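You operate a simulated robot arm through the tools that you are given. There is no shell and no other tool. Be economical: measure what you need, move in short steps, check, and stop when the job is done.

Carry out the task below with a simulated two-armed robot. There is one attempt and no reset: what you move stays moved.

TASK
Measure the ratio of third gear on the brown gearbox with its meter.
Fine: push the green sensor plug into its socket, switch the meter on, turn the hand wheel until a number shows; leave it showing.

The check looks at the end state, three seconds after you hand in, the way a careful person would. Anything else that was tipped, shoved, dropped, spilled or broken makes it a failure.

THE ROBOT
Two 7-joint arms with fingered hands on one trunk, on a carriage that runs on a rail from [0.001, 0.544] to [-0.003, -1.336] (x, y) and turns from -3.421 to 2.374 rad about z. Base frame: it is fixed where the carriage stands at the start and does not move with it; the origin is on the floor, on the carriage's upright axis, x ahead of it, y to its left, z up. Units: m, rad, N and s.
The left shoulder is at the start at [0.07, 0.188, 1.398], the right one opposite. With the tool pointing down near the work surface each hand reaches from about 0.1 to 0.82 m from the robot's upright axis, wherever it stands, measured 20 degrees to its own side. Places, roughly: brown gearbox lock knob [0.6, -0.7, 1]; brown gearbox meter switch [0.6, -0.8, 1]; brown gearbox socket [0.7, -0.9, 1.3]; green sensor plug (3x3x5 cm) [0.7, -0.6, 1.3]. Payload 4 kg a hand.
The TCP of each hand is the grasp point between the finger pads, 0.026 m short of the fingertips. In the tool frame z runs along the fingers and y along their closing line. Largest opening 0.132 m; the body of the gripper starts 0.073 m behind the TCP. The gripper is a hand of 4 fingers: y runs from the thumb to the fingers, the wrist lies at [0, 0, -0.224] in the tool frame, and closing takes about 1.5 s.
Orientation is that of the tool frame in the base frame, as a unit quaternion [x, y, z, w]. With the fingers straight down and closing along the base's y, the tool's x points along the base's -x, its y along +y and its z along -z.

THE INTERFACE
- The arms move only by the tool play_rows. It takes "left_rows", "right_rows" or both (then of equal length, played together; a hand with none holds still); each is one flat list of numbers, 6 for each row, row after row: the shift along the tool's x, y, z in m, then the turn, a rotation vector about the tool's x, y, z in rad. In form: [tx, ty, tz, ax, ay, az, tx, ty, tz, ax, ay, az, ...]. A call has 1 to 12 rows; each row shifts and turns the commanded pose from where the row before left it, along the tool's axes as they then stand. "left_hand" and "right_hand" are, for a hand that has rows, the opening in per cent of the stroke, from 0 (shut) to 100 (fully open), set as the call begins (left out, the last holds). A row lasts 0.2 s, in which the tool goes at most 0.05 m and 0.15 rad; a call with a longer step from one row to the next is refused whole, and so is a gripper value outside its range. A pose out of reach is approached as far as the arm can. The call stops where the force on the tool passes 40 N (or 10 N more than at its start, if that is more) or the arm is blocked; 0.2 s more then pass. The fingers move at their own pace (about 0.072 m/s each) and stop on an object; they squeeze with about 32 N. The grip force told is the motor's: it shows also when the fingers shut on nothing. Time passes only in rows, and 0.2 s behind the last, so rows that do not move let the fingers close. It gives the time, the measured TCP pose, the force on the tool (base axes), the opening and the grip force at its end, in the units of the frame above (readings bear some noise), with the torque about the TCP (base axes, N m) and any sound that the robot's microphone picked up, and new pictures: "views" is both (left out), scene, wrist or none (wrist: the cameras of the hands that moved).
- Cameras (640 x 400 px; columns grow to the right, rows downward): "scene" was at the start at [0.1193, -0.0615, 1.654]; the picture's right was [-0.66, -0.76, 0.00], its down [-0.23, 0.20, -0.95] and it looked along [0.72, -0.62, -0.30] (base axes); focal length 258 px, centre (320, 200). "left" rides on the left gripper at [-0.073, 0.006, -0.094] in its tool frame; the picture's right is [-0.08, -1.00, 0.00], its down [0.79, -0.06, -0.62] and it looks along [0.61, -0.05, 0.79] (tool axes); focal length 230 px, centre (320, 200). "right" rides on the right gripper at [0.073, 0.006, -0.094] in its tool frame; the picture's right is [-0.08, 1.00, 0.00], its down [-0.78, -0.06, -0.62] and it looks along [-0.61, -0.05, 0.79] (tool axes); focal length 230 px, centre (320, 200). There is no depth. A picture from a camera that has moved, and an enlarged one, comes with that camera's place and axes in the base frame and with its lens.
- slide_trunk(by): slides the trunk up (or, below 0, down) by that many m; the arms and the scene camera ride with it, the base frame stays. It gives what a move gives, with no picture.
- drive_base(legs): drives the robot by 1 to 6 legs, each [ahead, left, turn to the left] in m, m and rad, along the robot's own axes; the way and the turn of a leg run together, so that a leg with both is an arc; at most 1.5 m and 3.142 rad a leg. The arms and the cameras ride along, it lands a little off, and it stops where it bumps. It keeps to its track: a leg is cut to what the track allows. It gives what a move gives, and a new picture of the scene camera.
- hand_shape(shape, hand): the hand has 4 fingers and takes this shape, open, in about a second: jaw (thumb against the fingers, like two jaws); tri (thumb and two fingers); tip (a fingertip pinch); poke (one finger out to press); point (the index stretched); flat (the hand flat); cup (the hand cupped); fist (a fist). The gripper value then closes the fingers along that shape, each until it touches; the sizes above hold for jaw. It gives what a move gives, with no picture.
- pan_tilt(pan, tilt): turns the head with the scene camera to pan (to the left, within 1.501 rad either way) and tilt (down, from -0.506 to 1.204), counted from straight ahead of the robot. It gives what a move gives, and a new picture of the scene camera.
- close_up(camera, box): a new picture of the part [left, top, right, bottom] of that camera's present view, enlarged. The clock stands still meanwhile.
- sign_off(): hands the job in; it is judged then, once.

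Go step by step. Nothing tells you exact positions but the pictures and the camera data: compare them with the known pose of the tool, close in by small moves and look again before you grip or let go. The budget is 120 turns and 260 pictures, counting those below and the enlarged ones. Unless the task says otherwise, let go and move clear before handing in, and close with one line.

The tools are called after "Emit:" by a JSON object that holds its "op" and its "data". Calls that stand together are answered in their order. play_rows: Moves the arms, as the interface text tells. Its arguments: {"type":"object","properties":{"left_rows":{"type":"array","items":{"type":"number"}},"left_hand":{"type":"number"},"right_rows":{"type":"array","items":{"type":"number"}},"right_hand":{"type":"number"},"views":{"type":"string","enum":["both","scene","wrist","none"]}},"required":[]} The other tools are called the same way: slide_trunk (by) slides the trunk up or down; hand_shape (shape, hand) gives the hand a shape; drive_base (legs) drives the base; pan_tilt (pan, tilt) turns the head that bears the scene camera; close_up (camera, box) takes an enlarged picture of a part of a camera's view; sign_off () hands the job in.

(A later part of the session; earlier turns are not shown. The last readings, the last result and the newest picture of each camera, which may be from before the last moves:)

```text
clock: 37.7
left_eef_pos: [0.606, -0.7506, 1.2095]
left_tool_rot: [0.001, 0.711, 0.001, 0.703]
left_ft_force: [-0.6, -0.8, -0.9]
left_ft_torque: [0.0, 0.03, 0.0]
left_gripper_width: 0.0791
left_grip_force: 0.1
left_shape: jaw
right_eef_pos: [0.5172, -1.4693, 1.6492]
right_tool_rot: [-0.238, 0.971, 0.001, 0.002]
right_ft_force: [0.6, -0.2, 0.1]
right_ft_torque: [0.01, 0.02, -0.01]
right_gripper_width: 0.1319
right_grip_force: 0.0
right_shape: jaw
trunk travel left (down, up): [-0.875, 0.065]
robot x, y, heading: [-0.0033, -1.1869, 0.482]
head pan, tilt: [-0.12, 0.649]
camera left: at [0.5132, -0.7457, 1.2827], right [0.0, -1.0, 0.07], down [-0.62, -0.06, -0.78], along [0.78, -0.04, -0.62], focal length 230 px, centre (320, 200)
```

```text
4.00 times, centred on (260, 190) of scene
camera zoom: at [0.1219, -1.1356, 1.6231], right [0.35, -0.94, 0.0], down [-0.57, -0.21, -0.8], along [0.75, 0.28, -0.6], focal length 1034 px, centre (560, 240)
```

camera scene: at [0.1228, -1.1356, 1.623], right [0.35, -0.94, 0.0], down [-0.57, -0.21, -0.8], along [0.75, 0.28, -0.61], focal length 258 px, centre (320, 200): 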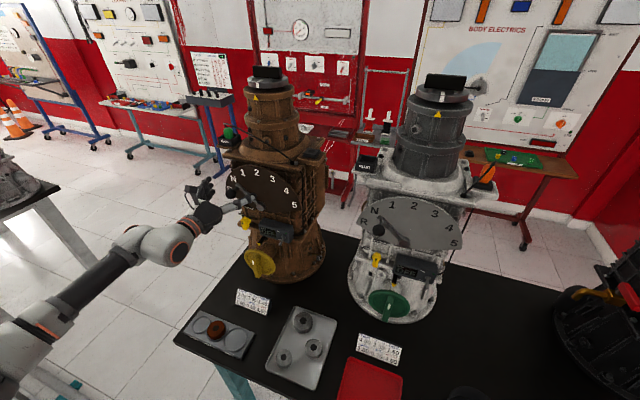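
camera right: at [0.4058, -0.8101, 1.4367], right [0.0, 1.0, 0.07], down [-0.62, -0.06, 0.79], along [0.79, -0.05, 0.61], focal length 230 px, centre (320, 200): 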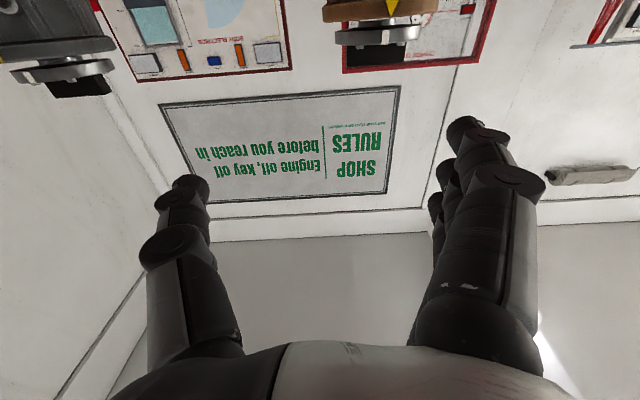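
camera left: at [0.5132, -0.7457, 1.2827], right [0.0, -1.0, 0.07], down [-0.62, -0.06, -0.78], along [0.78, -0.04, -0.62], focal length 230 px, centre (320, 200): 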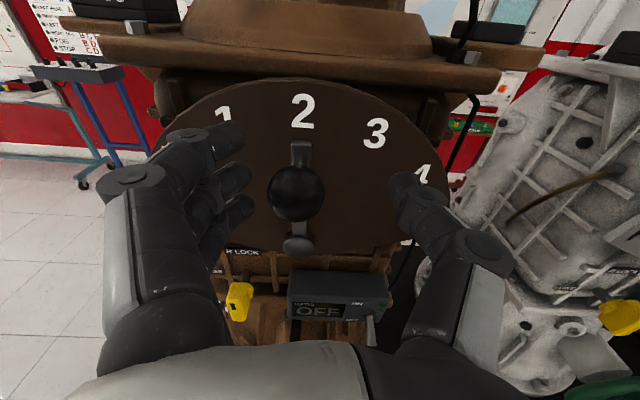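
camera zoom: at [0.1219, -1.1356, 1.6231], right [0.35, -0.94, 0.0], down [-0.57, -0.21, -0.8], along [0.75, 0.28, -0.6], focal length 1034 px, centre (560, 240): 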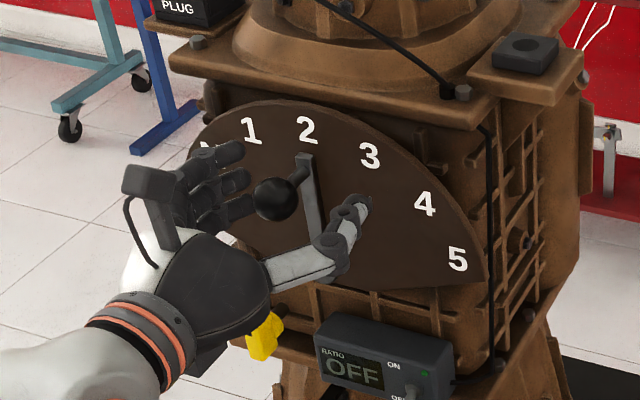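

The lever is neatly at 2 and the ball is free. I'll slide the open hand to the right so the fingers push the ball to 3.

Emit:
{"op": "play_rows", "data": {"left_rows": [0, -0.007, 0, 0, 0, 0, 0, -0.007, 0, 0, 0, 0, 0.001, -0.007, 0, 0, 0, 0, 0.001, -0.007, 0, 0, 0, 0, 0.001, -0.007, 0, 0, 0, 0, 0.002, -0.006, 0, 0, 0, 0, 0.002, -0.006, 0, 0, 0, 0], "views": "wrist"}}

Emit:
{"op": "close_up", "data": {"camera": "scene", "box": [180, 140, 340, 240]}}

```text
clock: 39.3
left_eef_pos: [0.6032, -0.7969, 1.2022]
left_tool_rot: [0.001, 0.711, 0.002, 0.703]
left_ft_force: [-0.8, -0.2, -0.3]
left_ft_torque: [-0.01, 0.0, 0.02]
left_gripper_width: 0.0791
left_grip_force: 0.0
left_shape: jaw
right_eef_pos: [0.517, -1.4703, 1.6496]
right_tool_rot: [-0.237, 0.971, 0.0, 0.002]
right_ft_force: [0.0, -0.7, -0.6]
right_ft_torque: [-0.02, 0.01, -0.01]
right_gripper_width: 0.1319
right_grip_force: 0.1
right_shape: jaw
trunk travel left (down, up): [-0.875, 0.065]
robot x, y, heading: [-0.0042, -1.1899, 0.48]
head pan, tilt: [-0.12, 0.649]
camera left: at [0.5118, -0.7925, 1.2757], right [0.0, -1.0, 0.07], down [-0.62, -0.06, -0.78], along [0.78, -0.04, -0.62], focal length 230 px, centre (320, 200)
```

left: 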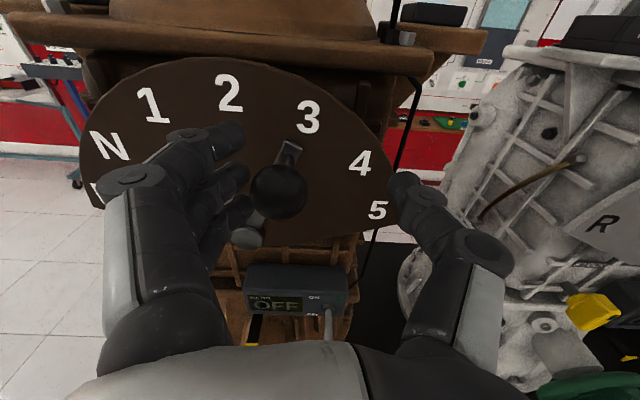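

```text
4.00 times, centred on (260, 190) of scene
camera zoom: at [0.1215, -1.1361, 1.6231], right [0.35, -0.94, 0.0], down [-0.57, -0.21, -0.8], along [0.75, 0.28, -0.6], focal length 1034 px, centre (560, 240)
```

zoom: 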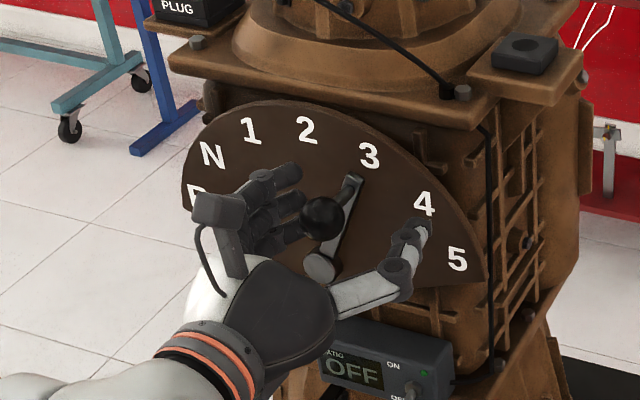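

The lever appears to be at 3 with no force remaining. I'll back off and check.

Emit:
{"op": "play_rows", "data": {"left_rows": [0, 0.003, -0.02, 0, 0, 0, 0, 0.003, -0.03, 0, 0, 0, 0, 0.003, -0.03, 0, 0, 0, 0, 0, -0.03, 0, 0, 0], "views": "none"}}

Emit:
{"op": "close_up", "data": {"camera": "left", "box": [200, 60, 480, 240]}}

Emit:
{"op": "close_up", "data": {"camera": "scene", "box": [200, 110, 360, 280]}}

```text
clock: 40.3
left_eef_pos: [0.4922, -0.788, 1.2034]
left_tool_rot: [0.001, 0.71, 0.002, 0.705]
left_ft_force: [-0.5, 0.0, -0.1]
left_ft_torque: [0.0, -0.02, 0.01]
left_gripper_width: 0.0793
left_grip_force: 0.0
left_shape: jaw
right_eef_pos: [0.5161, -1.4685, 1.6509]
right_tool_rot: [-0.237, 0.972, 0.001, 0.003]
right_ft_force: [-0.4, -1.0, -0.2]
right_ft_torque: [-0.01, 0.04, -0.01]
right_gripper_width: 0.132
right_grip_force: 0.1
right_shape: jaw
trunk travel left (down, up): [-0.875, 0.065]
robot x, y, heading: [0.0001, -1.1837, 0.481]
head pan, tilt: [-0.12, 0.649]
```

```text
2.22 times, centred on (340, 150) of left
camera zoom: at [0.4011, -0.7846, 1.2774], right [0.0, -1.0, 0.07], down [-0.62, -0.06, -0.78], along [0.78, -0.04, -0.62], focal length 511 px, centre (276, 311)
```

zoom: 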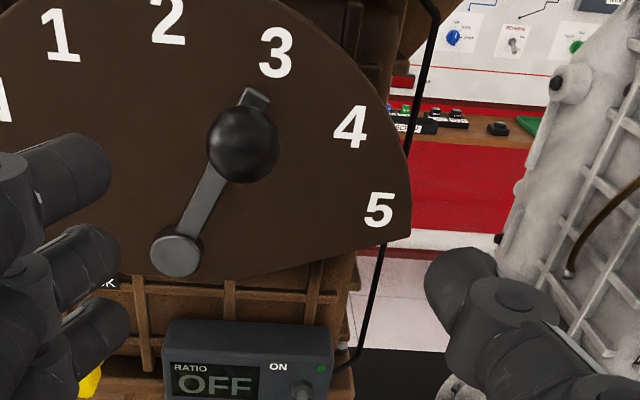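

```text
2.35 times, centred on (280, 195) of scene
camera zoom: at [0.12, -1.1356, 1.6233], right [0.35, -0.94, 0.0], down [-0.57, -0.21, -0.8], along [0.75, 0.28, -0.6], focal length 608 px, centre (414, 212)
```

zoom: 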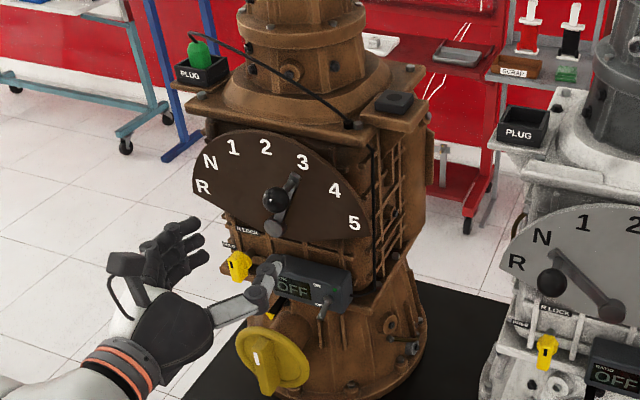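

The lever points straight at 3. Next comes the plug. I'll raise and retract the left hand, then re-park the base so both the plug and the socket are within reach with the fingers pointing down.

Emit:
{"op": "play_rows", "data": {"left_rows": [-0.043, 0, -0.02, 0, 0, 0, -0.043, 0, -0.02, 0, 0, 0, -0.043, 0, -0.02, 0, 0, 0, -0.043, 0, -0.02, 0, 0, 0, -0.043, 0, -0.02, 0, 0, 0, -0.043, 0, -0.02, 0, 0, 0, -0.043, 0, -0.02, 0, 0, 0], "left_hand": 60, "views": "none"}}

Emit:
{"op": "drive_base", "data": {"legs": [[0, 0, -0.48], [0, 0.255, 0]]}}

```text
clock: 41.9
left_eef_pos: [0.3559, -0.7873, 1.5069]
left_tool_rot: [0.0, 0.71, 0.002, 0.704]
left_ft_force: [0.3, -0.1, 1.0]
left_ft_torque: [0.02, 0.0, -0.02]
left_gripper_width: 0.0791
left_grip_force: 0.0
left_shape: jaw
right_eef_pos: [0.5174, -1.4705, 1.6494]
right_tool_rot: [-0.237, 0.972, 0.001, 0.003]
right_ft_force: [-0.5, 0.2, -0.4]
right_ft_torque: [0.01, 0.03, 0.01]
right_gripper_width: 0.1319
right_grip_force: 0.1
right_shape: jaw
trunk travel left (down, up): [-0.875, 0.065]
robot x, y, heading: [-0.0047, -1.1903, 0.479]
head pan, tilt: [-0.12, 0.649]
```

```text
clock: 45.1
left_eef_pos: [0.5019, -0.7492, 1.5067]
left_tool_rot: [0.171, 0.689, -0.166, 0.684]
left_ft_force: [-0.1, -1.5, -0.7]
left_ft_torque: [0.03, 0.01, 0.02]
left_gripper_width: 0.0789
left_grip_force: 0.0
left_shape: jaw
right_eef_pos: [0.328, -1.4309, 1.6483]
right_tool_rot: [0.003, 1.0, 0.002, 0.002]
right_ft_force: [0.4, -0.2, -0.5]
right_ft_torque: [0.07, -0.02, -0.03]
right_gripper_width: 0.1319
right_grip_force: 0.1
right_shape: jaw
trunk travel left (down, up): [-0.875, 0.065]
robot x, y, heading: [-0.0011, -0.9354, -0.009]
head pan, tilt: [-0.12, 0.649]
camera scene: at [0.1323, -0.9511, 1.6231], right [-0.13, -0.99, 0.0], down [-0.6, 0.08, -0.8], along [0.79, -0.1, -0.6], focal length 258 px, centre (320, 200)
```

scene: 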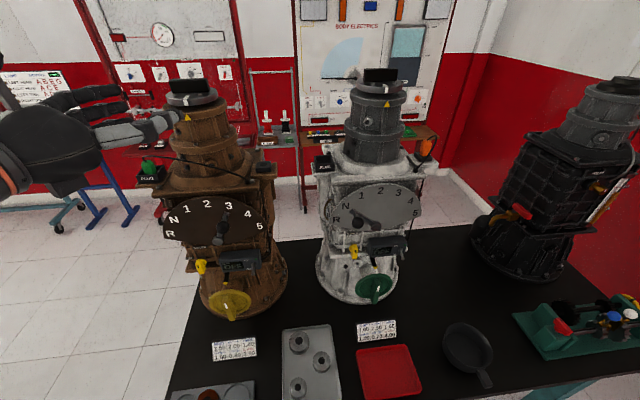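

Emit:
{"op": "play_rows", "data": {"left_rows": [0, 0.025, -0.027, -0.12, 0, 0, 0, 0.025, -0.027, -0.12, 0, 0, 0, 0.028, -0.02, -0.12, 0, 0, 0, 0.03, -0.015, -0.12, 0, 0], "views": "none"}}

Emit:
{"op": "play_rows", "data": {"left_rows": [0, 0, 0, 0, 0.1356, 0, 0, 0, 0, 0, 0.1356, 0, 0, 0, 0, 0, 0.1356, 0, 0, 0, 0, 0, 0.1356, 0, 0, 0, 0, 0, 0.1356, 0, 0, 0, 0, 0, 0.1356, 0, 0, 0, 0, 0, 0.1356, 0, 0, 0, 0, 0, 0.1356, 0, 0, 0, 0, 0, 0.1356, 0], "views": "wrist"}}

```text
clock: 46.1
left_eef_pos: [0.4698, -0.5974, 1.5262]
left_tool_rot: [0.002, 0.71, 0.002, 0.704]
left_ft_force: [0.6, -0.7, 0.2]
left_ft_torque: [-0.01, -0.02, 0.01]
left_gripper_width: 0.0791
left_grip_force: 0.1
left_shape: jaw
left hand out of reach, approached as far as the arm can: row 2, 3, 4
right_eef_pos: [0.3268, -1.4267, 1.6498]
right_tool_rot: [0.003, 1.0, 0.0, 0.002]
right_ft_force: [-0.2, 0.1, 0.2]
right_ft_torque: [0.02, -0.01, -0.02]
right_gripper_width: 0.1319
right_grip_force: 0.0
right_shape: jaw
trunk travel left (down, up): [-0.875, 0.065]
robot x, y, heading: [-0.0032, -0.9358, -0.001]
head pan, tilt: [-0.12, 0.649]
```

```text
clock: 48.1
left_eef_pos: [0.4706, -0.6006, 1.5261]
left_tool_rot: [0.002, 0.985, 0.003, 0.17]
left_ft_force: [-0.1, -1.1, -0.9]
left_ft_torque: [0.0, 0.0, 0.01]
left_gripper_width: 0.0791
left_grip_force: 0.0
left_shape: jaw
right_eef_pos: [0.3291, -1.427, 1.6484]
right_tool_rot: [0.003, 1.0, 0.0, 0.002]
right_ft_force: [-1.2, 0.4, -0.5]
right_ft_torque: [0.04, 0.0, 0.0]
right_gripper_width: 0.1315
right_grip_force: 0.0
right_shape: jaw
trunk travel left (down, up): [-0.875, 0.065]
robot x, y, heading: [-0.0043, -0.9368, -0.007]
head pan, tilt: [-0.12, 0.649]
camera left: at [0.5092, -0.5958, 1.6378], right [0.07, -1.0, 0.02], down [-0.95, -0.06, 0.32], along [-0.31, -0.04, -0.95], focal length 230 px, centre (320, 200)
```

left: 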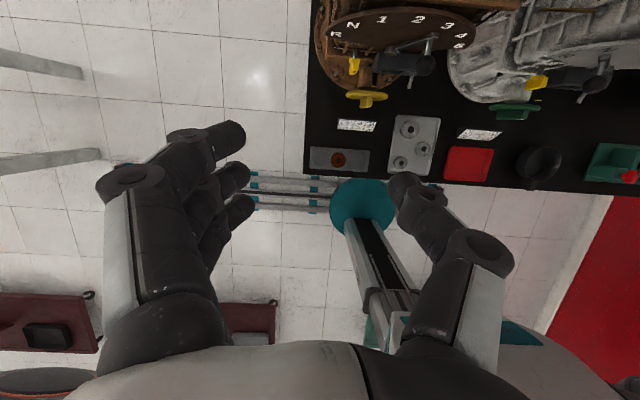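

The hand is now tilted 20° from vertical. I'll narrow it to 40% and move to a point above the plug.

Emit:
{"op": "play_rows", "data": {"left_rows": [-0.0274, 0.0003, 0.023, 0, 0, 0, -0.0274, 0.0003, 0.023, 0, 0, 0, -0.0274, 0.0003, 0.023, 0, 0, 0, -0.0274, 0.0003, 0.023, 0, 0, 0, -0.0274, 0.0003, 0.023, 0, 0, 0, -0.0274, 0.0003, 0.023, 0, 0, 0, -0.0274, 0.0003, 0.023, 0, 0, 0, -0.0274, 0.0003, 0.023, 0, 0, 0], "left_hand": 40}}

Emit:
{"op": "close_up", "data": {"camera": "left", "box": [220, 140, 420, 260]}}

```text
clock: 50.0
left_eef_pos: [0.743, -0.594, 1.4249]
left_tool_rot: [0.001, 0.985, 0.004, 0.171]
left_ft_force: [0.0, 0.9, -0.6]
left_ft_torque: [0.01, 0.02, -0.02]
left_gripper_width: 0.0538
left_grip_force: 0.0
left_shape: jaw
right_eef_pos: [0.3304, -1.4267, 1.6487]
right_tool_rot: [0.003, 1.0, 0.002, 0.003]
right_ft_force: [-0.2, -0.1, 0.1]
right_ft_torque: [0.03, -0.01, 0.02]
right_gripper_width: 0.1319
right_grip_force: 0.0
right_shape: jaw
trunk travel left (down, up): [-0.875, 0.065]
robot x, y, heading: [0.0006, -0.9375, -0.008]
head pan, tilt: [-0.12, 0.649]
camera scene: at [0.135, -0.9479, 1.6229], right [-0.13, -0.99, 0.0], down [-0.6, 0.08, -0.8], along [0.79, -0.1, -0.61], focal length 258 px, centre (320, 200)
camera left: at [0.7815, -0.5913, 1.5385], right [0.07, -1.0, 0.02], down [-0.95, -0.06, 0.32], along [-0.31, -0.04, -0.95], focal length 230 px, centre (320, 200)
```

scene: 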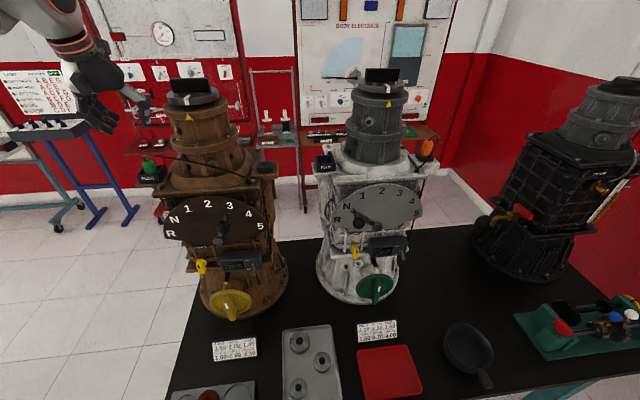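
left: 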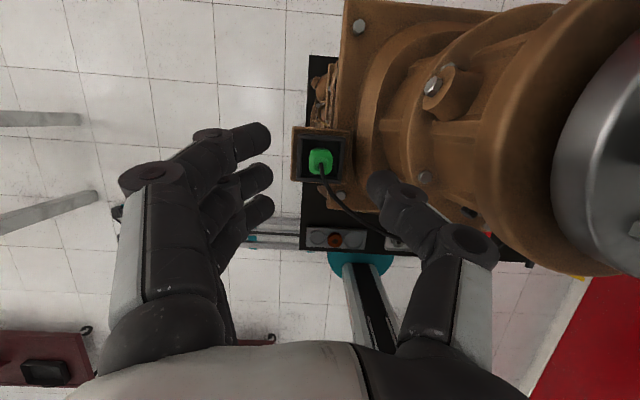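

```text
3.20 times, centred on (320, 200) of left
camera zoom: at [0.7815, -0.5913, 1.5385], right [0.07, -1.0, 0.02], down [-0.95, -0.06, 0.32], along [-0.31, -0.04, -0.95], focal length 736 px, centre (320, 200)
```

zoom: 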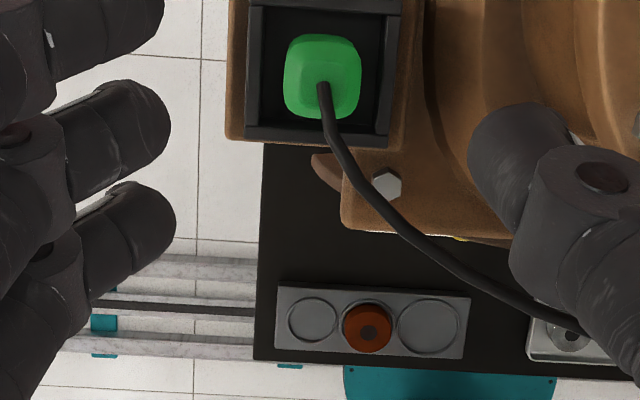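

The plug is centred below at about [0.749, -0.598], in a box with little free room around it. I'll grip its upper part, and start by descending to just above it.

Emit:
{"op": "play_rows", "data": {"left_rows": [0.0049, -0.0008, 0.0174, 0, 0, 0, 0.0049, -0.0008, 0.0174, 0, 0, 0, 0.0049, -0.0008, 0.0174, 0, 0, 0, 0.0049, -0.0008, 0.0174, 0, 0, 0, 0.0049, -0.0008, 0.0174, 0, 0, 0], "views": "none"}}

Emit:
{"op": "close_up", "data": {"camera": "left", "box": [220, 120, 420, 260]}}

Emit:
{"op": "close_up", "data": {"camera": "scene", "box": [70, 60, 270, 210]}}

```text
clock: 51.1
left_eef_pos: [0.7479, -0.5986, 1.3364]
left_tool_rot: [0.001, 0.985, 0.003, 0.171]
left_ft_force: [-0.5, 0.1, 0.1]
left_ft_torque: [-0.02, -0.02, 0.03]
left_gripper_width: 0.0535
left_grip_force: 0.1
left_shape: jaw
right_eef_pos: [0.3284, -1.425, 1.6492]
right_tool_rot: [0.003, 1.0, 0.001, 0.002]
right_ft_force: [-0.1, 0.5, 0.0]
right_ft_torque: [-0.03, 0.0, 0.01]
right_gripper_width: 0.1318
right_grip_force: 0.0
right_shape: jaw
trunk travel left (down, up): [-0.875, 0.065]
robot x, y, heading: [-0.0011, -0.9334, -0.011]
head pan, tilt: [-0.12, 0.649]
```

```text
2.86 times, centred on (320, 190) of left
camera zoom: at [0.786, -0.5949, 1.4482], right [0.07, -1.0, 0.02], down [-0.95, -0.06, 0.32], along [-0.31, -0.04, -0.95], focal length 657 px, centre (320, 229)
```

zoom: 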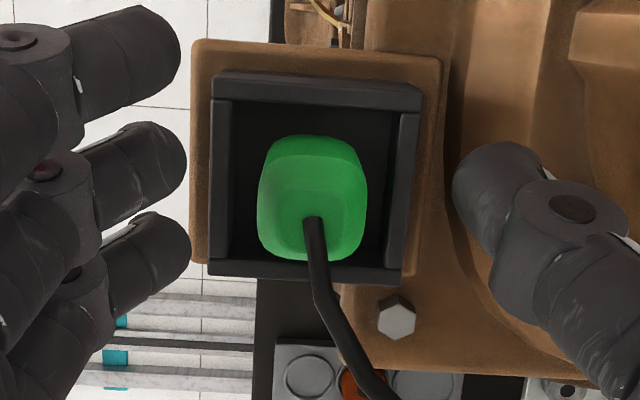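

```text
2.67 times, centred on (170, 135) of scene
camera zoom: at [0.1337, -0.9462, 1.623], right [-0.13, -0.99, 0.0], down [-0.6, 0.08, -0.8], along [0.79, -0.1, -0.61], focal length 689 px, centre (720, 373)
```

zoom: 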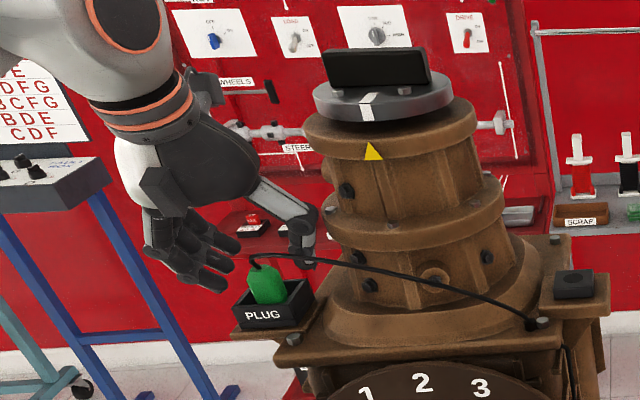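

Alignment looks good. I'll go down 1 cm more and close on the plug's head.

Emit:
{"op": "play_rows", "data": {"left_rows": [0.0018, 0.0005, 0.005, 0, 0, 0, 0.0018, 0.0005, 0.005, 0, 0, 0], "views": "none"}}

Emit:
{"op": "play_rows", "data": {"left_rows": [0, 0, 0, 0, 0, 0, 0, 0, 0, 0, 0, 0, 0, 0, 0, 0, 0, 0, 0, 0, 0, 0, 0, 0, 0, 0, 0, 0, 0, 0], "left_hand": 0, "views": "none"}}

Emit:
{"op": "close_up", "data": {"camera": "left", "box": [220, 120, 420, 260]}}

Emit:
{"op": "close_up", "data": {"camera": "scene", "box": [90, 100, 230, 200]}}

```text
clock: 51.8
left_eef_pos: [0.7462, -0.5967, 1.3255]
left_tool_rot: [0.001, 0.985, 0.004, 0.17]
left_ft_force: [0.7, -0.2, -0.4]
left_ft_torque: [-0.01, -0.05, 0.0]
left_gripper_width: 0.0535
left_grip_force: 0.1
left_shape: jaw
right_eef_pos: [0.3283, -1.4253, 1.648]
right_tool_rot: [0.002, 1.0, 0.001, 0.002]
right_ft_force: [0.9, 1.0, -0.1]
right_ft_torque: [0.0, 0.01, 0.0]
right_gripper_width: 0.132
right_grip_force: 0.0
right_shape: jaw
trunk travel left (down, up): [-0.875, 0.065]
robot x, y, heading: [-0.0036, -0.9365, -0.005]
head pan, tilt: [-0.12, 0.649]
```

```text
clock: 53.0
left_eef_pos: [0.7446, -0.5955, 1.3259]
left_tool_rot: [0.001, 0.985, 0.003, 0.171]
left_ft_force: [2.1, 7.6, 4.7]
left_ft_torque: [0.3, -0.03, -0.12]
left_gripper_width: 0.0108
left_grip_force: 31.8
left_shape: jaw
right_eef_pos: [0.3283, -1.4256, 1.65]
right_tool_rot: [0.002, 1.0, 0.0, 0.003]
right_ft_force: [-0.3, 0.7, 0.1]
right_ft_torque: [0.0, 0.0, 0.0]
right_gripper_width: 0.1318
right_grip_force: 0.0
right_shape: jaw
trunk travel left (down, up): [-0.875, 0.065]
robot x, y, heading: [-0.0023, -0.9362, -0.006]
head pan, tilt: [-0.12, 0.649]
```

```text
2.86 times, centred on (320, 190) of left
camera zoom: at [0.7837, -0.5922, 1.438], right [0.07, -1.0, 0.02], down [-0.95, -0.06, 0.31], along [-0.31, -0.04, -0.95], focal length 657 px, centre (320, 229)
```

zoom: 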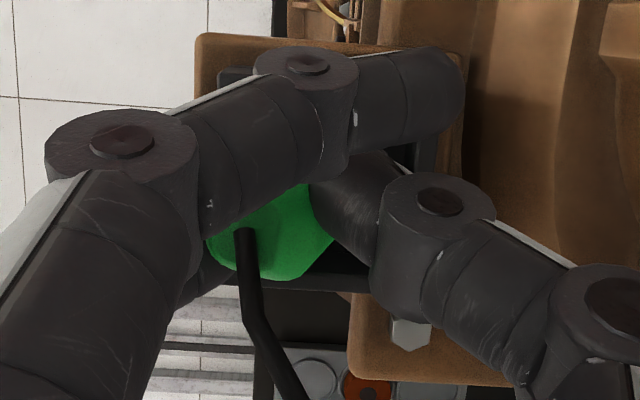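

```text
4.00 times, centred on (160, 150) of scene
camera zoom: at [0.1323, -0.9453, 1.6232], right [-0.13, -0.99, 0.0], down [-0.6, 0.07, -0.8], along [0.79, -0.1, -0.6], focal length 1034 px, centre (960, 400)
```

zoom: 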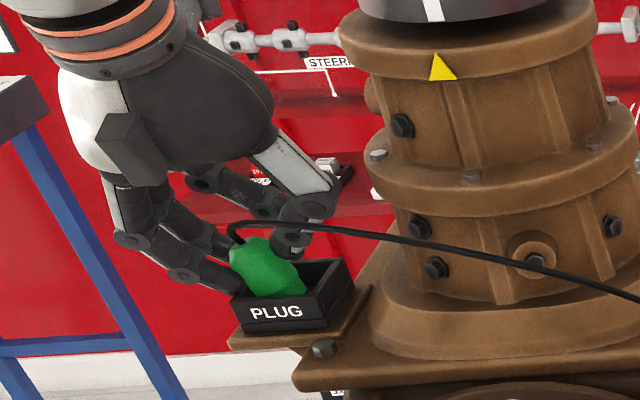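

The grip caught only a corner of the plug and tilted it. I'll open and see how it settles before regrasping.

Emit:
{"op": "play_rows", "data": {"left_rows": [0, 0, 0, 0, 0, 0, 0, 0, 0, 0, 0, 0, 0, 0, 0, 0, 0, 0, 0, 0, 0, 0, 0, 0, 0, 0, 0, 0, 0, 0], "left_hand": 45, "views": "none"}}

Emit:
{"op": "close_up", "data": {"camera": "left", "box": [220, 120, 420, 260]}}

Emit:
{"op": "close_up", "data": {"camera": "scene", "box": [90, 100, 230, 200]}}

```text
clock: 54.1
left_eef_pos: [0.7448, -0.5977, 1.3258]
left_tool_rot: [0.001, 0.985, 0.004, 0.171]
left_ft_force: [-0.1, 0.1, -0.2]
left_ft_torque: [-0.04, 0.01, 0.01]
left_gripper_width: 0.0588
left_grip_force: 0.1
left_shape: jaw
right_eef_pos: [0.3275, -1.4256, 1.6483]
right_tool_rot: [0.003, 1.0, 0.0, 0.003]
right_ft_force: [-0.4, 0.0, -0.2]
right_ft_torque: [-0.01, 0.02, 0.02]
right_gripper_width: 0.1317
right_grip_force: 0.1
right_shape: jaw
trunk travel left (down, up): [-0.875, 0.065]
robot x, y, heading: [-0.0015, -0.9381, -0.007]
head pan, tilt: [-0.12, 0.649]
```

```text
2.86 times, centred on (320, 190) of left
camera zoom: at [0.7839, -0.5949, 1.4381], right [0.07, -1.0, 0.02], down [-0.95, -0.06, 0.32], along [-0.31, -0.04, -0.95], focal length 657 px, centre (320, 229)
```

zoom: 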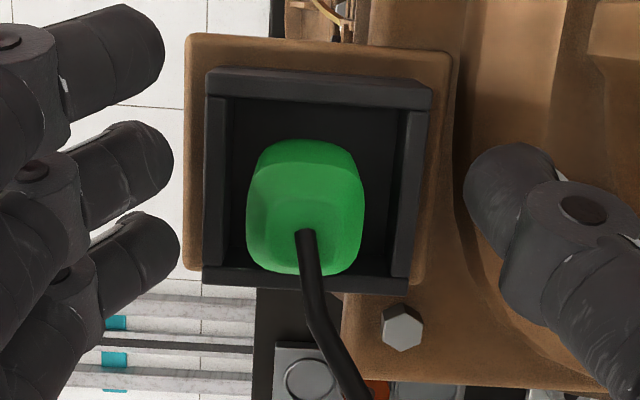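

```text
4.00 times, centred on (160, 150) of scene
camera zoom: at [0.1325, -0.9474, 1.6231], right [-0.13, -0.99, 0.0], down [-0.6, 0.08, -0.8], along [0.79, -0.1, -0.6], focal length 1034 px, centre (960, 400)
```

zoom: 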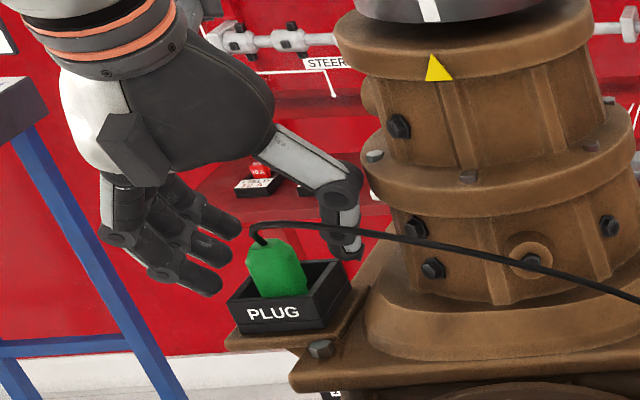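

The plug settled upright at about [0.747, -0.598]. I'll make the hand more vertical (8° tilt), shift it about 8 mm towards me so the thumb and middle finger oppose on the plug, and look again.

Emit:
{"op": "play_rows", "data": {"left_rows": [0.003, 0, -0.002, 0, 0.1, 0, 0.004, 0, 0, 0, 0.1, 0], "left_hand": 45, "views": "none"}}

Emit:
{"op": "close_up", "data": {"camera": "left", "box": [220, 120, 420, 260]}}

```text
clock: 54.8
left_eef_pos: [0.7393, -0.5996, 1.3252]
left_tool_rot: [0.001, 0.998, 0.003, 0.071]
left_ft_force: [-0.3, 0.6, -0.2]
left_ft_torque: [-0.01, 0.03, 0.05]
left_gripper_width: 0.0587
left_grip_force: 0.0
left_shape: jaw
right_eef_pos: [0.3293, -1.4291, 1.649]
right_tool_rot: [0.002, 1.0, 0.0, 0.002]
right_ft_force: [0.8, 0.3, 0.2]
right_ft_torque: [0.01, -0.01, 0.01]
right_gripper_width: 0.1317
right_grip_force: 0.1
right_shape: jaw
trunk travel left (down, up): [-0.875, 0.065]
robot x, y, heading: [-0.0021, -0.937, -0.007]
head pan, tilt: [-0.12, 0.649]
```

```text
2.86 times, centred on (320, 190) of left
camera zoom: at [0.7996, -0.5959, 1.4275], right [0.08, -1.0, 0.0], down [-0.86, -0.06, 0.5], along [-0.5, -0.04, -0.87], focal length 657 px, centre (320, 229)
```

zoom: 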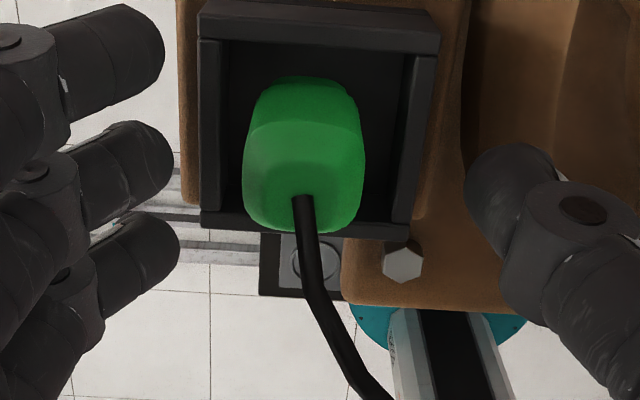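

Emit:
{"op": "play_rows", "data": {"left_rows": [0, 0, 0, 0, 0, 0, 0, 0, 0, 0, 0, 0, 0, 0, 0, 0, 0, 0, 0, 0, 0, 0, 0, 0, 0, 0, 0, 0, 0, 0], "left_hand": 0, "views": "none"}}

Emit:
{"op": "close_up", "data": {"camera": "left", "box": [220, 120, 420, 260]}}

Emit:
{"op": "close_up", "data": {"camera": "scene", "box": [90, 100, 230, 200]}}

```text
clock: 56.0
left_eef_pos: [0.7373, -0.5975, 1.3254]
left_tool_rot: [0.0, 0.997, 0.003, 0.071]
left_ft_force: [-0.9, -0.2, 0.5]
left_ft_torque: [0.03, 0.03, 0.0]
left_gripper_width: 0.0024
left_grip_force: 32.0
left_shape: jaw
right_eef_pos: [0.3275, -1.427, 1.649]
right_tool_rot: [0.002, 1.0, 0.0, 0.003]
right_ft_force: [0.3, -0.8, -0.8]
right_ft_torque: [-0.01, -0.01, 0.0]
right_gripper_width: 0.1321
right_grip_force: 0.1
right_shape: jaw
trunk travel left (down, up): [-0.875, 0.065]
robot x, y, heading: [-0.0002, -0.9356, -0.003]
head pan, tilt: [-0.12, 0.649]
```

```text
2.86 times, centred on (320, 190) of left
camera zoom: at [0.7987, -0.5945, 1.4279], right [0.08, -1.0, 0.0], down [-0.87, -0.06, 0.5], along [-0.5, -0.04, -0.87], focal length 657 px, centre (320, 229)
```

zoom: 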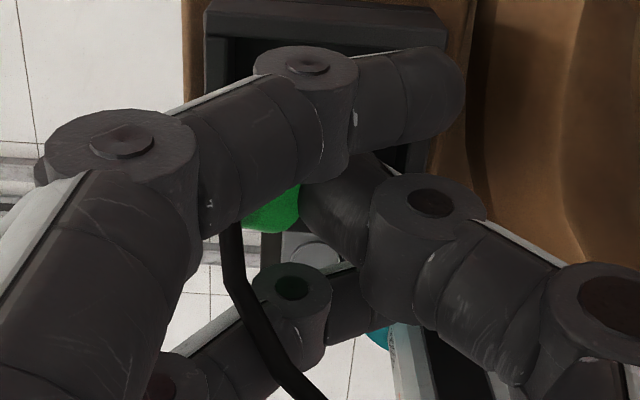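

```text
4.00 times, centred on (160, 150) of scene
camera zoom: at [0.1325, -0.947, 1.6231], right [-0.13, -0.99, 0.0], down [-0.6, 0.08, -0.8], along [0.79, -0.1, -0.6], focal length 1034 px, centre (960, 400)
```

zoom: 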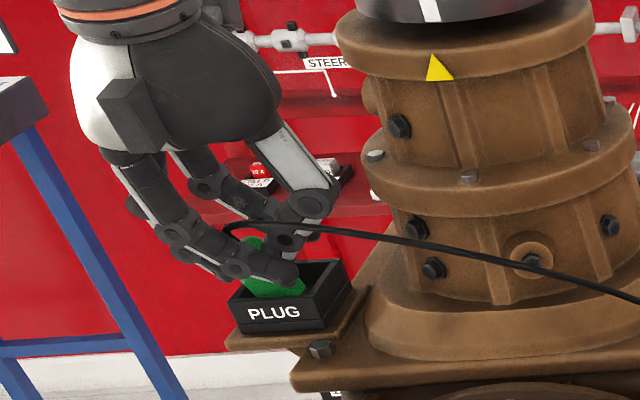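

The fingers interleaved and slipped over the plug's top. I'll open, rise and try the "tri" shape, looking at its geometry first.

Emit:
{"op": "play_rows", "data": {"left_rows": [0, 0, 0, 0, 0, 0, 0, 0, 0, 0, 0, 0, 0, 0, 0, 0, 0, 0, 0, 0, 0, 0, 0, 0, 0, 0, 0, 0, 0, 0, 0, 0, -0.03, 0, 0, 0, 0, 0, -0.03, 0, 0, 0], "left_hand": 50, "views": "none"}}

Emit:
{"op": "hand_shape", "data": {"shape": "tri", "hand": "left"}}

Emit:
{"op": "close_up", "data": {"camera": "left", "box": [80, 80, 560, 380]}}

Emit:
{"op": "close_up", "data": {"camera": "scene", "box": [70, 60, 230, 200]}}

```text
clock: 57.5
left_eef_pos: [0.7293, -0.5979, 1.3848]
left_tool_rot: [0.0, 0.997, 0.003, 0.073]
left_ft_force: [0.3, 0.9, -0.6]
left_ft_torque: [0.03, -0.02, 0.02]
left_gripper_width: 0.0654
left_grip_force: 0.1
left_shape: jaw
right_eef_pos: [0.3272, -1.4269, 1.6501]
right_tool_rot: [0.003, 1.0, 0.001, 0.003]
right_ft_force: [0.1, 0.5, 0.1]
right_ft_torque: [0.04, -0.01, -0.03]
right_gripper_width: 0.1319
right_grip_force: 0.0
right_shape: jaw
trunk travel left (down, up): [-0.875, 0.065]
robot x, y, heading: [-0.0035, -0.9322, -0.008]
head pan, tilt: [-0.12, 0.649]
```

```text
clock: 58.5
left_eef_pos: [0.7278, -0.5961, 1.384]
left_tool_rot: [0.001, 0.997, 0.004, 0.073]
left_ft_force: [-4.4, 3.6, -0.5]
left_ft_torque: [0.13, 0.09, -0.26]
left_gripper_width: 0.1314
left_grip_force: 0.1
left_shape: tri
right_eef_pos: [0.3269, -1.4248, 1.6506]
right_tool_rot: [0.002, 1.0, 0.0, 0.002]
right_ft_force: [0.1, -0.6, -0.6]
right_ft_torque: [0.01, 0.03, 0.03]
right_gripper_width: 0.1318
right_grip_force: 0.0
right_shape: jaw
trunk travel left (down, up): [-0.875, 0.065]
robot x, y, heading: [-0.004, -0.9354, -0.003]
head pan, tilt: [-0.12, 0.649]
```

```text
1.33 times, centred on (320, 230) of left
camera zoom: at [0.788, -0.5913, 1.4872], right [0.08, -1.0, 0.0], down [-0.87, -0.06, 0.5], along [-0.5, -0.04, -0.87], focal length 307 px, centre (320, 160)
```

zoom: 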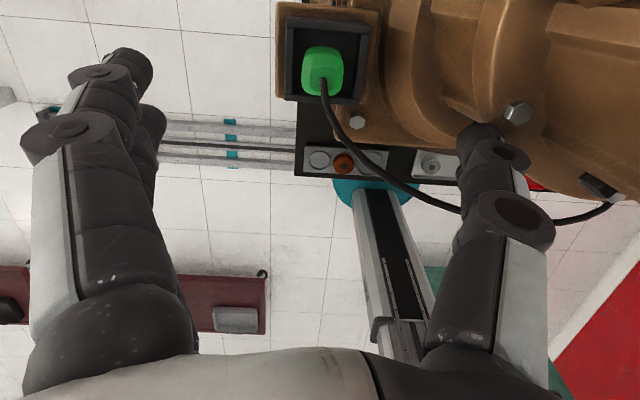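

```text
2.86 times, centred on (150, 130) of scene
camera zoom: at [0.1312, -0.9456, 1.6232], right [-0.12, -0.99, 0.0], down [-0.6, 0.07, -0.8], along [0.79, -0.1, -0.6], focal length 738 px, centre (806, 400)
```

zoom: 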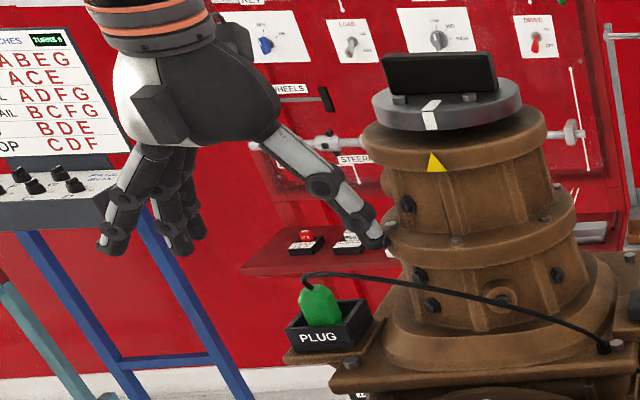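

The thumb brushes the tower when fully open. I'll narrow the hand right away and raise a bit.

Emit:
{"op": "play_rows", "data": {"left_rows": [0, 0.02, -0.01, 0, 0, 0, 0, 0.01, 0, 0, 0, 0, 0, 0, 0, 0, 0, 0, 0, 0, 0, 0, 0, 0], "left_hand": 40, "views": "wrist"}}

Emit:
{"op": "play_rows", "data": {"left_rows": [0, 0, 0, 0, 0, 0, 0, 0, 0, 0, 0, 0, 0, 0, 0, 0, 0, 0], "left_hand": 18, "views": "both"}}

```text
clock: 59.5
left_eef_pos: [0.7283, -0.5682, 1.3957]
left_tool_rot: [0.001, 0.997, 0.003, 0.072]
left_ft_force: [-0.3, 0.9, 1.7]
left_ft_torque: [-0.02, -0.02, -0.02]
left_gripper_width: 0.0537
left_grip_force: 0.1
left_shape: tri
right_eef_pos: [0.3291, -1.4266, 1.6505]
right_tool_rot: [0.003, 1.0, 0.0, 0.002]
right_ft_force: [-0.6, 0.1, 0.1]
right_ft_torque: [-0.02, 0.01, -0.01]
right_gripper_width: 0.132
right_grip_force: 0.1
right_shape: jaw
trunk travel left (down, up): [-0.875, 0.065]
robot x, y, heading: [-0.0002, -0.9333, -0.004]
head pan, tilt: [-0.12, 0.649]
camera left: at [0.7887, -0.5651, 1.4985], right [0.08, -1.0, 0.0], down [-0.87, -0.06, 0.5], along [-0.5, -0.04, -0.87], focal length 230 px, centre (320, 200)
```

left: 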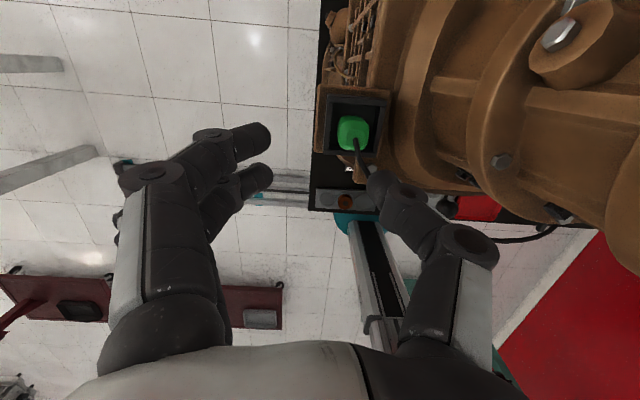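

```text
clock: 60.2
left_eef_pos: [0.7274, -0.5689, 1.3953]
left_tool_rot: [0.001, 0.997, 0.003, 0.072]
left_ft_force: [-0.2, 0.1, -1.1]
left_ft_torque: [-0.01, 0.01, -0.01]
left_gripper_width: 0.0243
left_grip_force: 0.1
left_shape: tri
right_eef_pos: [0.3278, -1.4255, 1.6495]
right_tool_rot: [0.002, 1.0, -0.001, 0.003]
right_ft_force: [0.0, 0.0, 0.9]
right_ft_torque: [-0.01, 0.0, 0.01]
right_gripper_width: 0.1319
right_grip_force: 0.1
right_shape: jaw
trunk travel left (down, up): [-0.875, 0.065]
robot x, y, heading: [-0.0008, -0.934, -0.004]
head pan, tilt: [-0.12, 0.649]
camera scene: at [0.1323, -0.9468, 1.6231], right [-0.13, -0.99, 0.0], down [-0.6, 0.08, -0.8], along [0.79, -0.1, -0.6], focal length 258 px, centre (320, 200)
camera left: at [0.7883, -0.5645, 1.4985], right [0.08, -1.0, 0.0], down [-0.87, -0.06, 0.5], along [-0.5, -0.04, -0.87], focal length 230 px, centre (320, 200)
```

scene: 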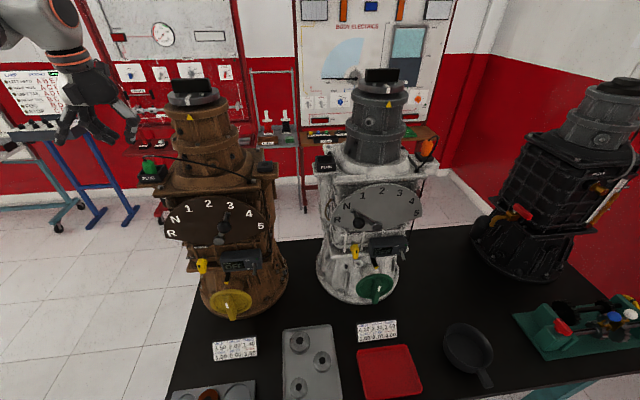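
left: 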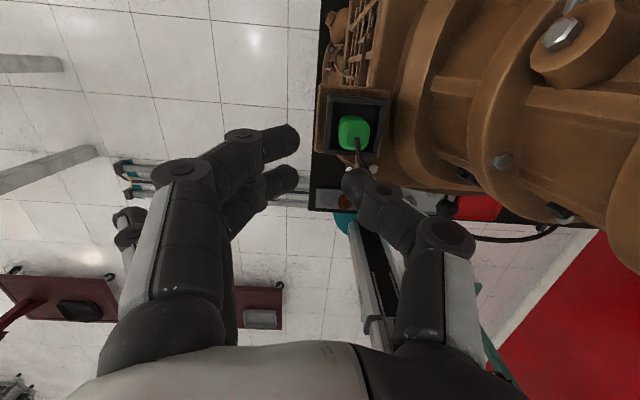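

In "tri" the two fingertips and thumb meet on a narrower patch. I'll go back above the plug with the hand at 42% and check alignment.

Emit:
{"op": "play_rows", "data": {"left_rows": [0, -0.009, 0.005, 0, 0, 0, 0, -0.009, 0.015, 0, 0, 0, -0.0005, -0.009, 0.018, 0, 0, 0, -0.0005, 0, 0.018, 0, 0, 0], "left_hand": 42, "views": "none"}}

Emit:
{"op": "close_up", "data": {"camera": "left", "box": [220, 120, 420, 260]}}

Emit:
{"op": "close_up", "data": {"camera": "scene", "box": [90, 100, 230, 200]}}

```text
clock: 61.2
left_eef_pos: [0.7392, -0.5962, 1.34]
left_tool_rot: [0.0, 0.997, 0.004, 0.071]
left_ft_force: [0.7, 0.6, -0.4]
left_ft_torque: [-0.02, 0.01, -0.04]
left_gripper_width: 0.0549
left_grip_force: 0.0
left_shape: tri
right_eef_pos: [0.3289, -1.4256, 1.6484]
right_tool_rot: [0.003, 1.0, -0.001, 0.001]
right_ft_force: [-0.4, 0.0, -0.5]
right_ft_torque: [0.01, 0.01, 0.0]
right_gripper_width: 0.1316
right_grip_force: 0.0
right_shape: jaw
trunk travel left (down, up): [-0.875, 0.065]
robot x, y, heading: [-0.0023, -0.9372, -0.003]
head pan, tilt: [-0.12, 0.649]
```

```text
2.86 times, centred on (320, 190) of left
camera zoom: at [0.7994, -0.5927, 1.4421], right [0.08, -1.0, 0.0], down [-0.86, -0.06, 0.5], along [-0.5, -0.04, -0.87], focal length 657 px, centre (320, 229)
```

zoom: 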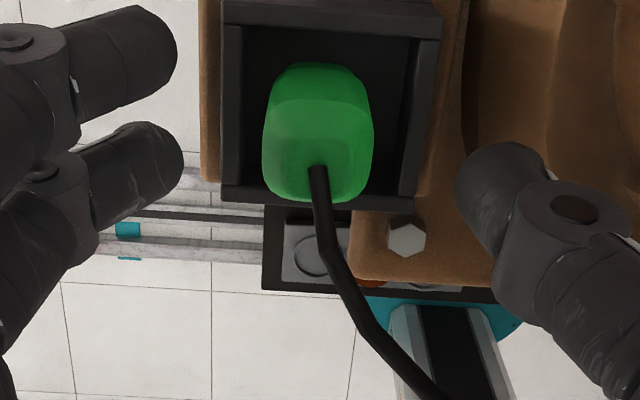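

```text
4.00 times, centred on (160, 150) of scene
camera zoom: at [0.1331, -0.9467, 1.6231], right [-0.13, -0.99, 0.0], down [-0.6, 0.08, -0.8], along [0.79, -0.1, -0.6], focal length 1034 px, centre (960, 400)
```

zoom: 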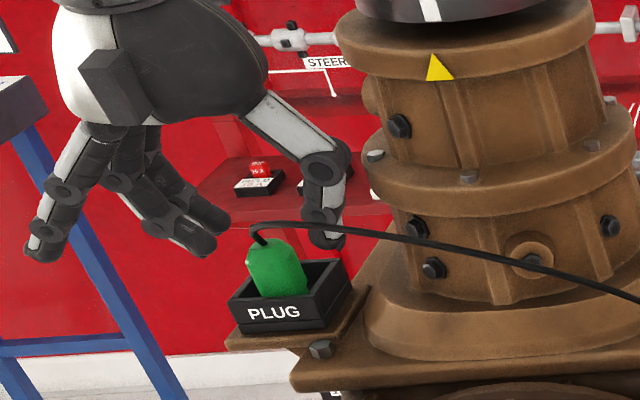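

Emit:
{"op": "play_rows", "data": {"left_rows": [0.001, 0, 0.008, 0, 0, 0, 0.001, 0, 0.008, 0, 0, 0, 0, 0, 0, 0, 0, 0], "views": "none"}}

Emit:
{"op": "play_rows", "data": {"left_rows": [0, 0, 0, 0, 0, 0, 0, 0, 0, 0, 0, 0, 0, 0, 0, 0, 0, 0, 0, 0, 0, 0, 0, 0, 0, 0, 0, 0, 0, 0], "left_hand": 0, "views": "none"}}

Emit:
{"op": "close_up", "data": {"camera": "left", "box": [220, 120, 420, 260]}}

Emit:
{"op": "close_up", "data": {"camera": "scene", "box": [90, 100, 230, 200]}}

```text
clock: 62.0
left_eef_pos: [0.7385, -0.5979, 1.3233]
left_tool_rot: [0.0, 0.997, 0.004, 0.071]
left_ft_force: [-0.3, -0.5, 1.1]
left_ft_torque: [-0.01, 0.01, -0.04]
left_gripper_width: 0.0549
left_grip_force: 0.0
left_shape: tri
right_eef_pos: [0.3276, -1.4256, 1.6488]
right_tool_rot: [0.002, 1.0, 0.0, 0.002]
right_ft_force: [-0.3, -0.8, -0.1]
right_ft_torque: [0.01, -0.02, -0.01]
right_gripper_width: 0.132
right_grip_force: 0.0
right_shape: jaw
trunk travel left (down, up): [-0.875, 0.065]
robot x, y, heading: [-0.0016, -0.9363, -0.006]
head pan, tilt: [-0.12, 0.649]
```

```text
clock: 63.2
left_eef_pos: [0.7389, -0.5972, 1.3233]
left_tool_rot: [0.0, 0.997, 0.003, 0.072]
left_ft_force: [-0.2, -1.2, 2.1]
left_ft_torque: [0.02, 0.03, 0.01]
left_gripper_width: 0.0075
left_grip_force: 32.1
left_shape: tri
right_eef_pos: [0.3282, -1.4278, 1.6491]
right_tool_rot: [0.004, 1.0, 0.0, 0.003]
right_ft_force: [-0.4, 1.0, -0.5]
right_ft_torque: [-0.02, 0.0, -0.01]
right_gripper_width: 0.132
right_grip_force: 0.1
right_shape: jaw
trunk travel left (down, up): [-0.875, 0.065]
robot x, y, heading: [-0.0042, -0.9349, -0.01]
head pan, tilt: [-0.12, 0.649]
```

```text
2.86 times, centred on (320, 190) of left
camera zoom: at [0.7987, -0.5929, 1.4268], right [0.08, -1.0, 0.0], down [-0.87, -0.06, 0.5], along [-0.5, -0.04, -0.87], focal length 657 px, centre (320, 229)
```

zoom: 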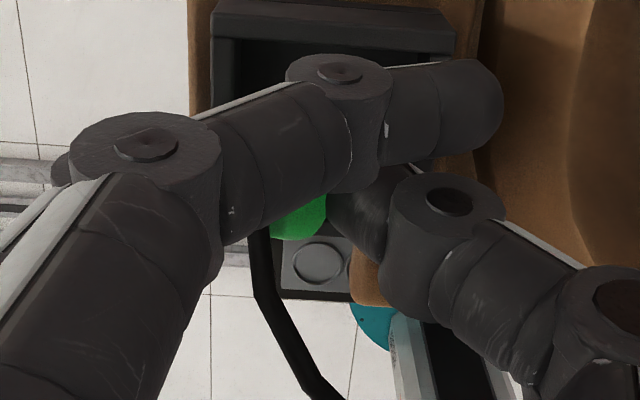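

```text
4.00 times, centred on (160, 150) of scene
camera zoom: at [0.1322, -0.947, 1.6232], right [-0.13, -0.99, 0.0], down [-0.6, 0.08, -0.8], along [0.79, -0.1, -0.6], focal length 1034 px, centre (960, 400)
```

zoom: 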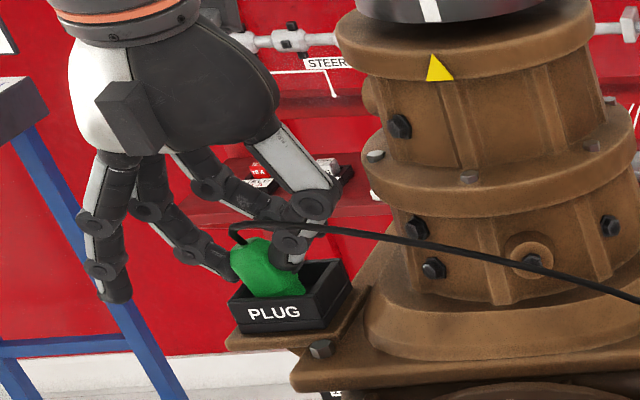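

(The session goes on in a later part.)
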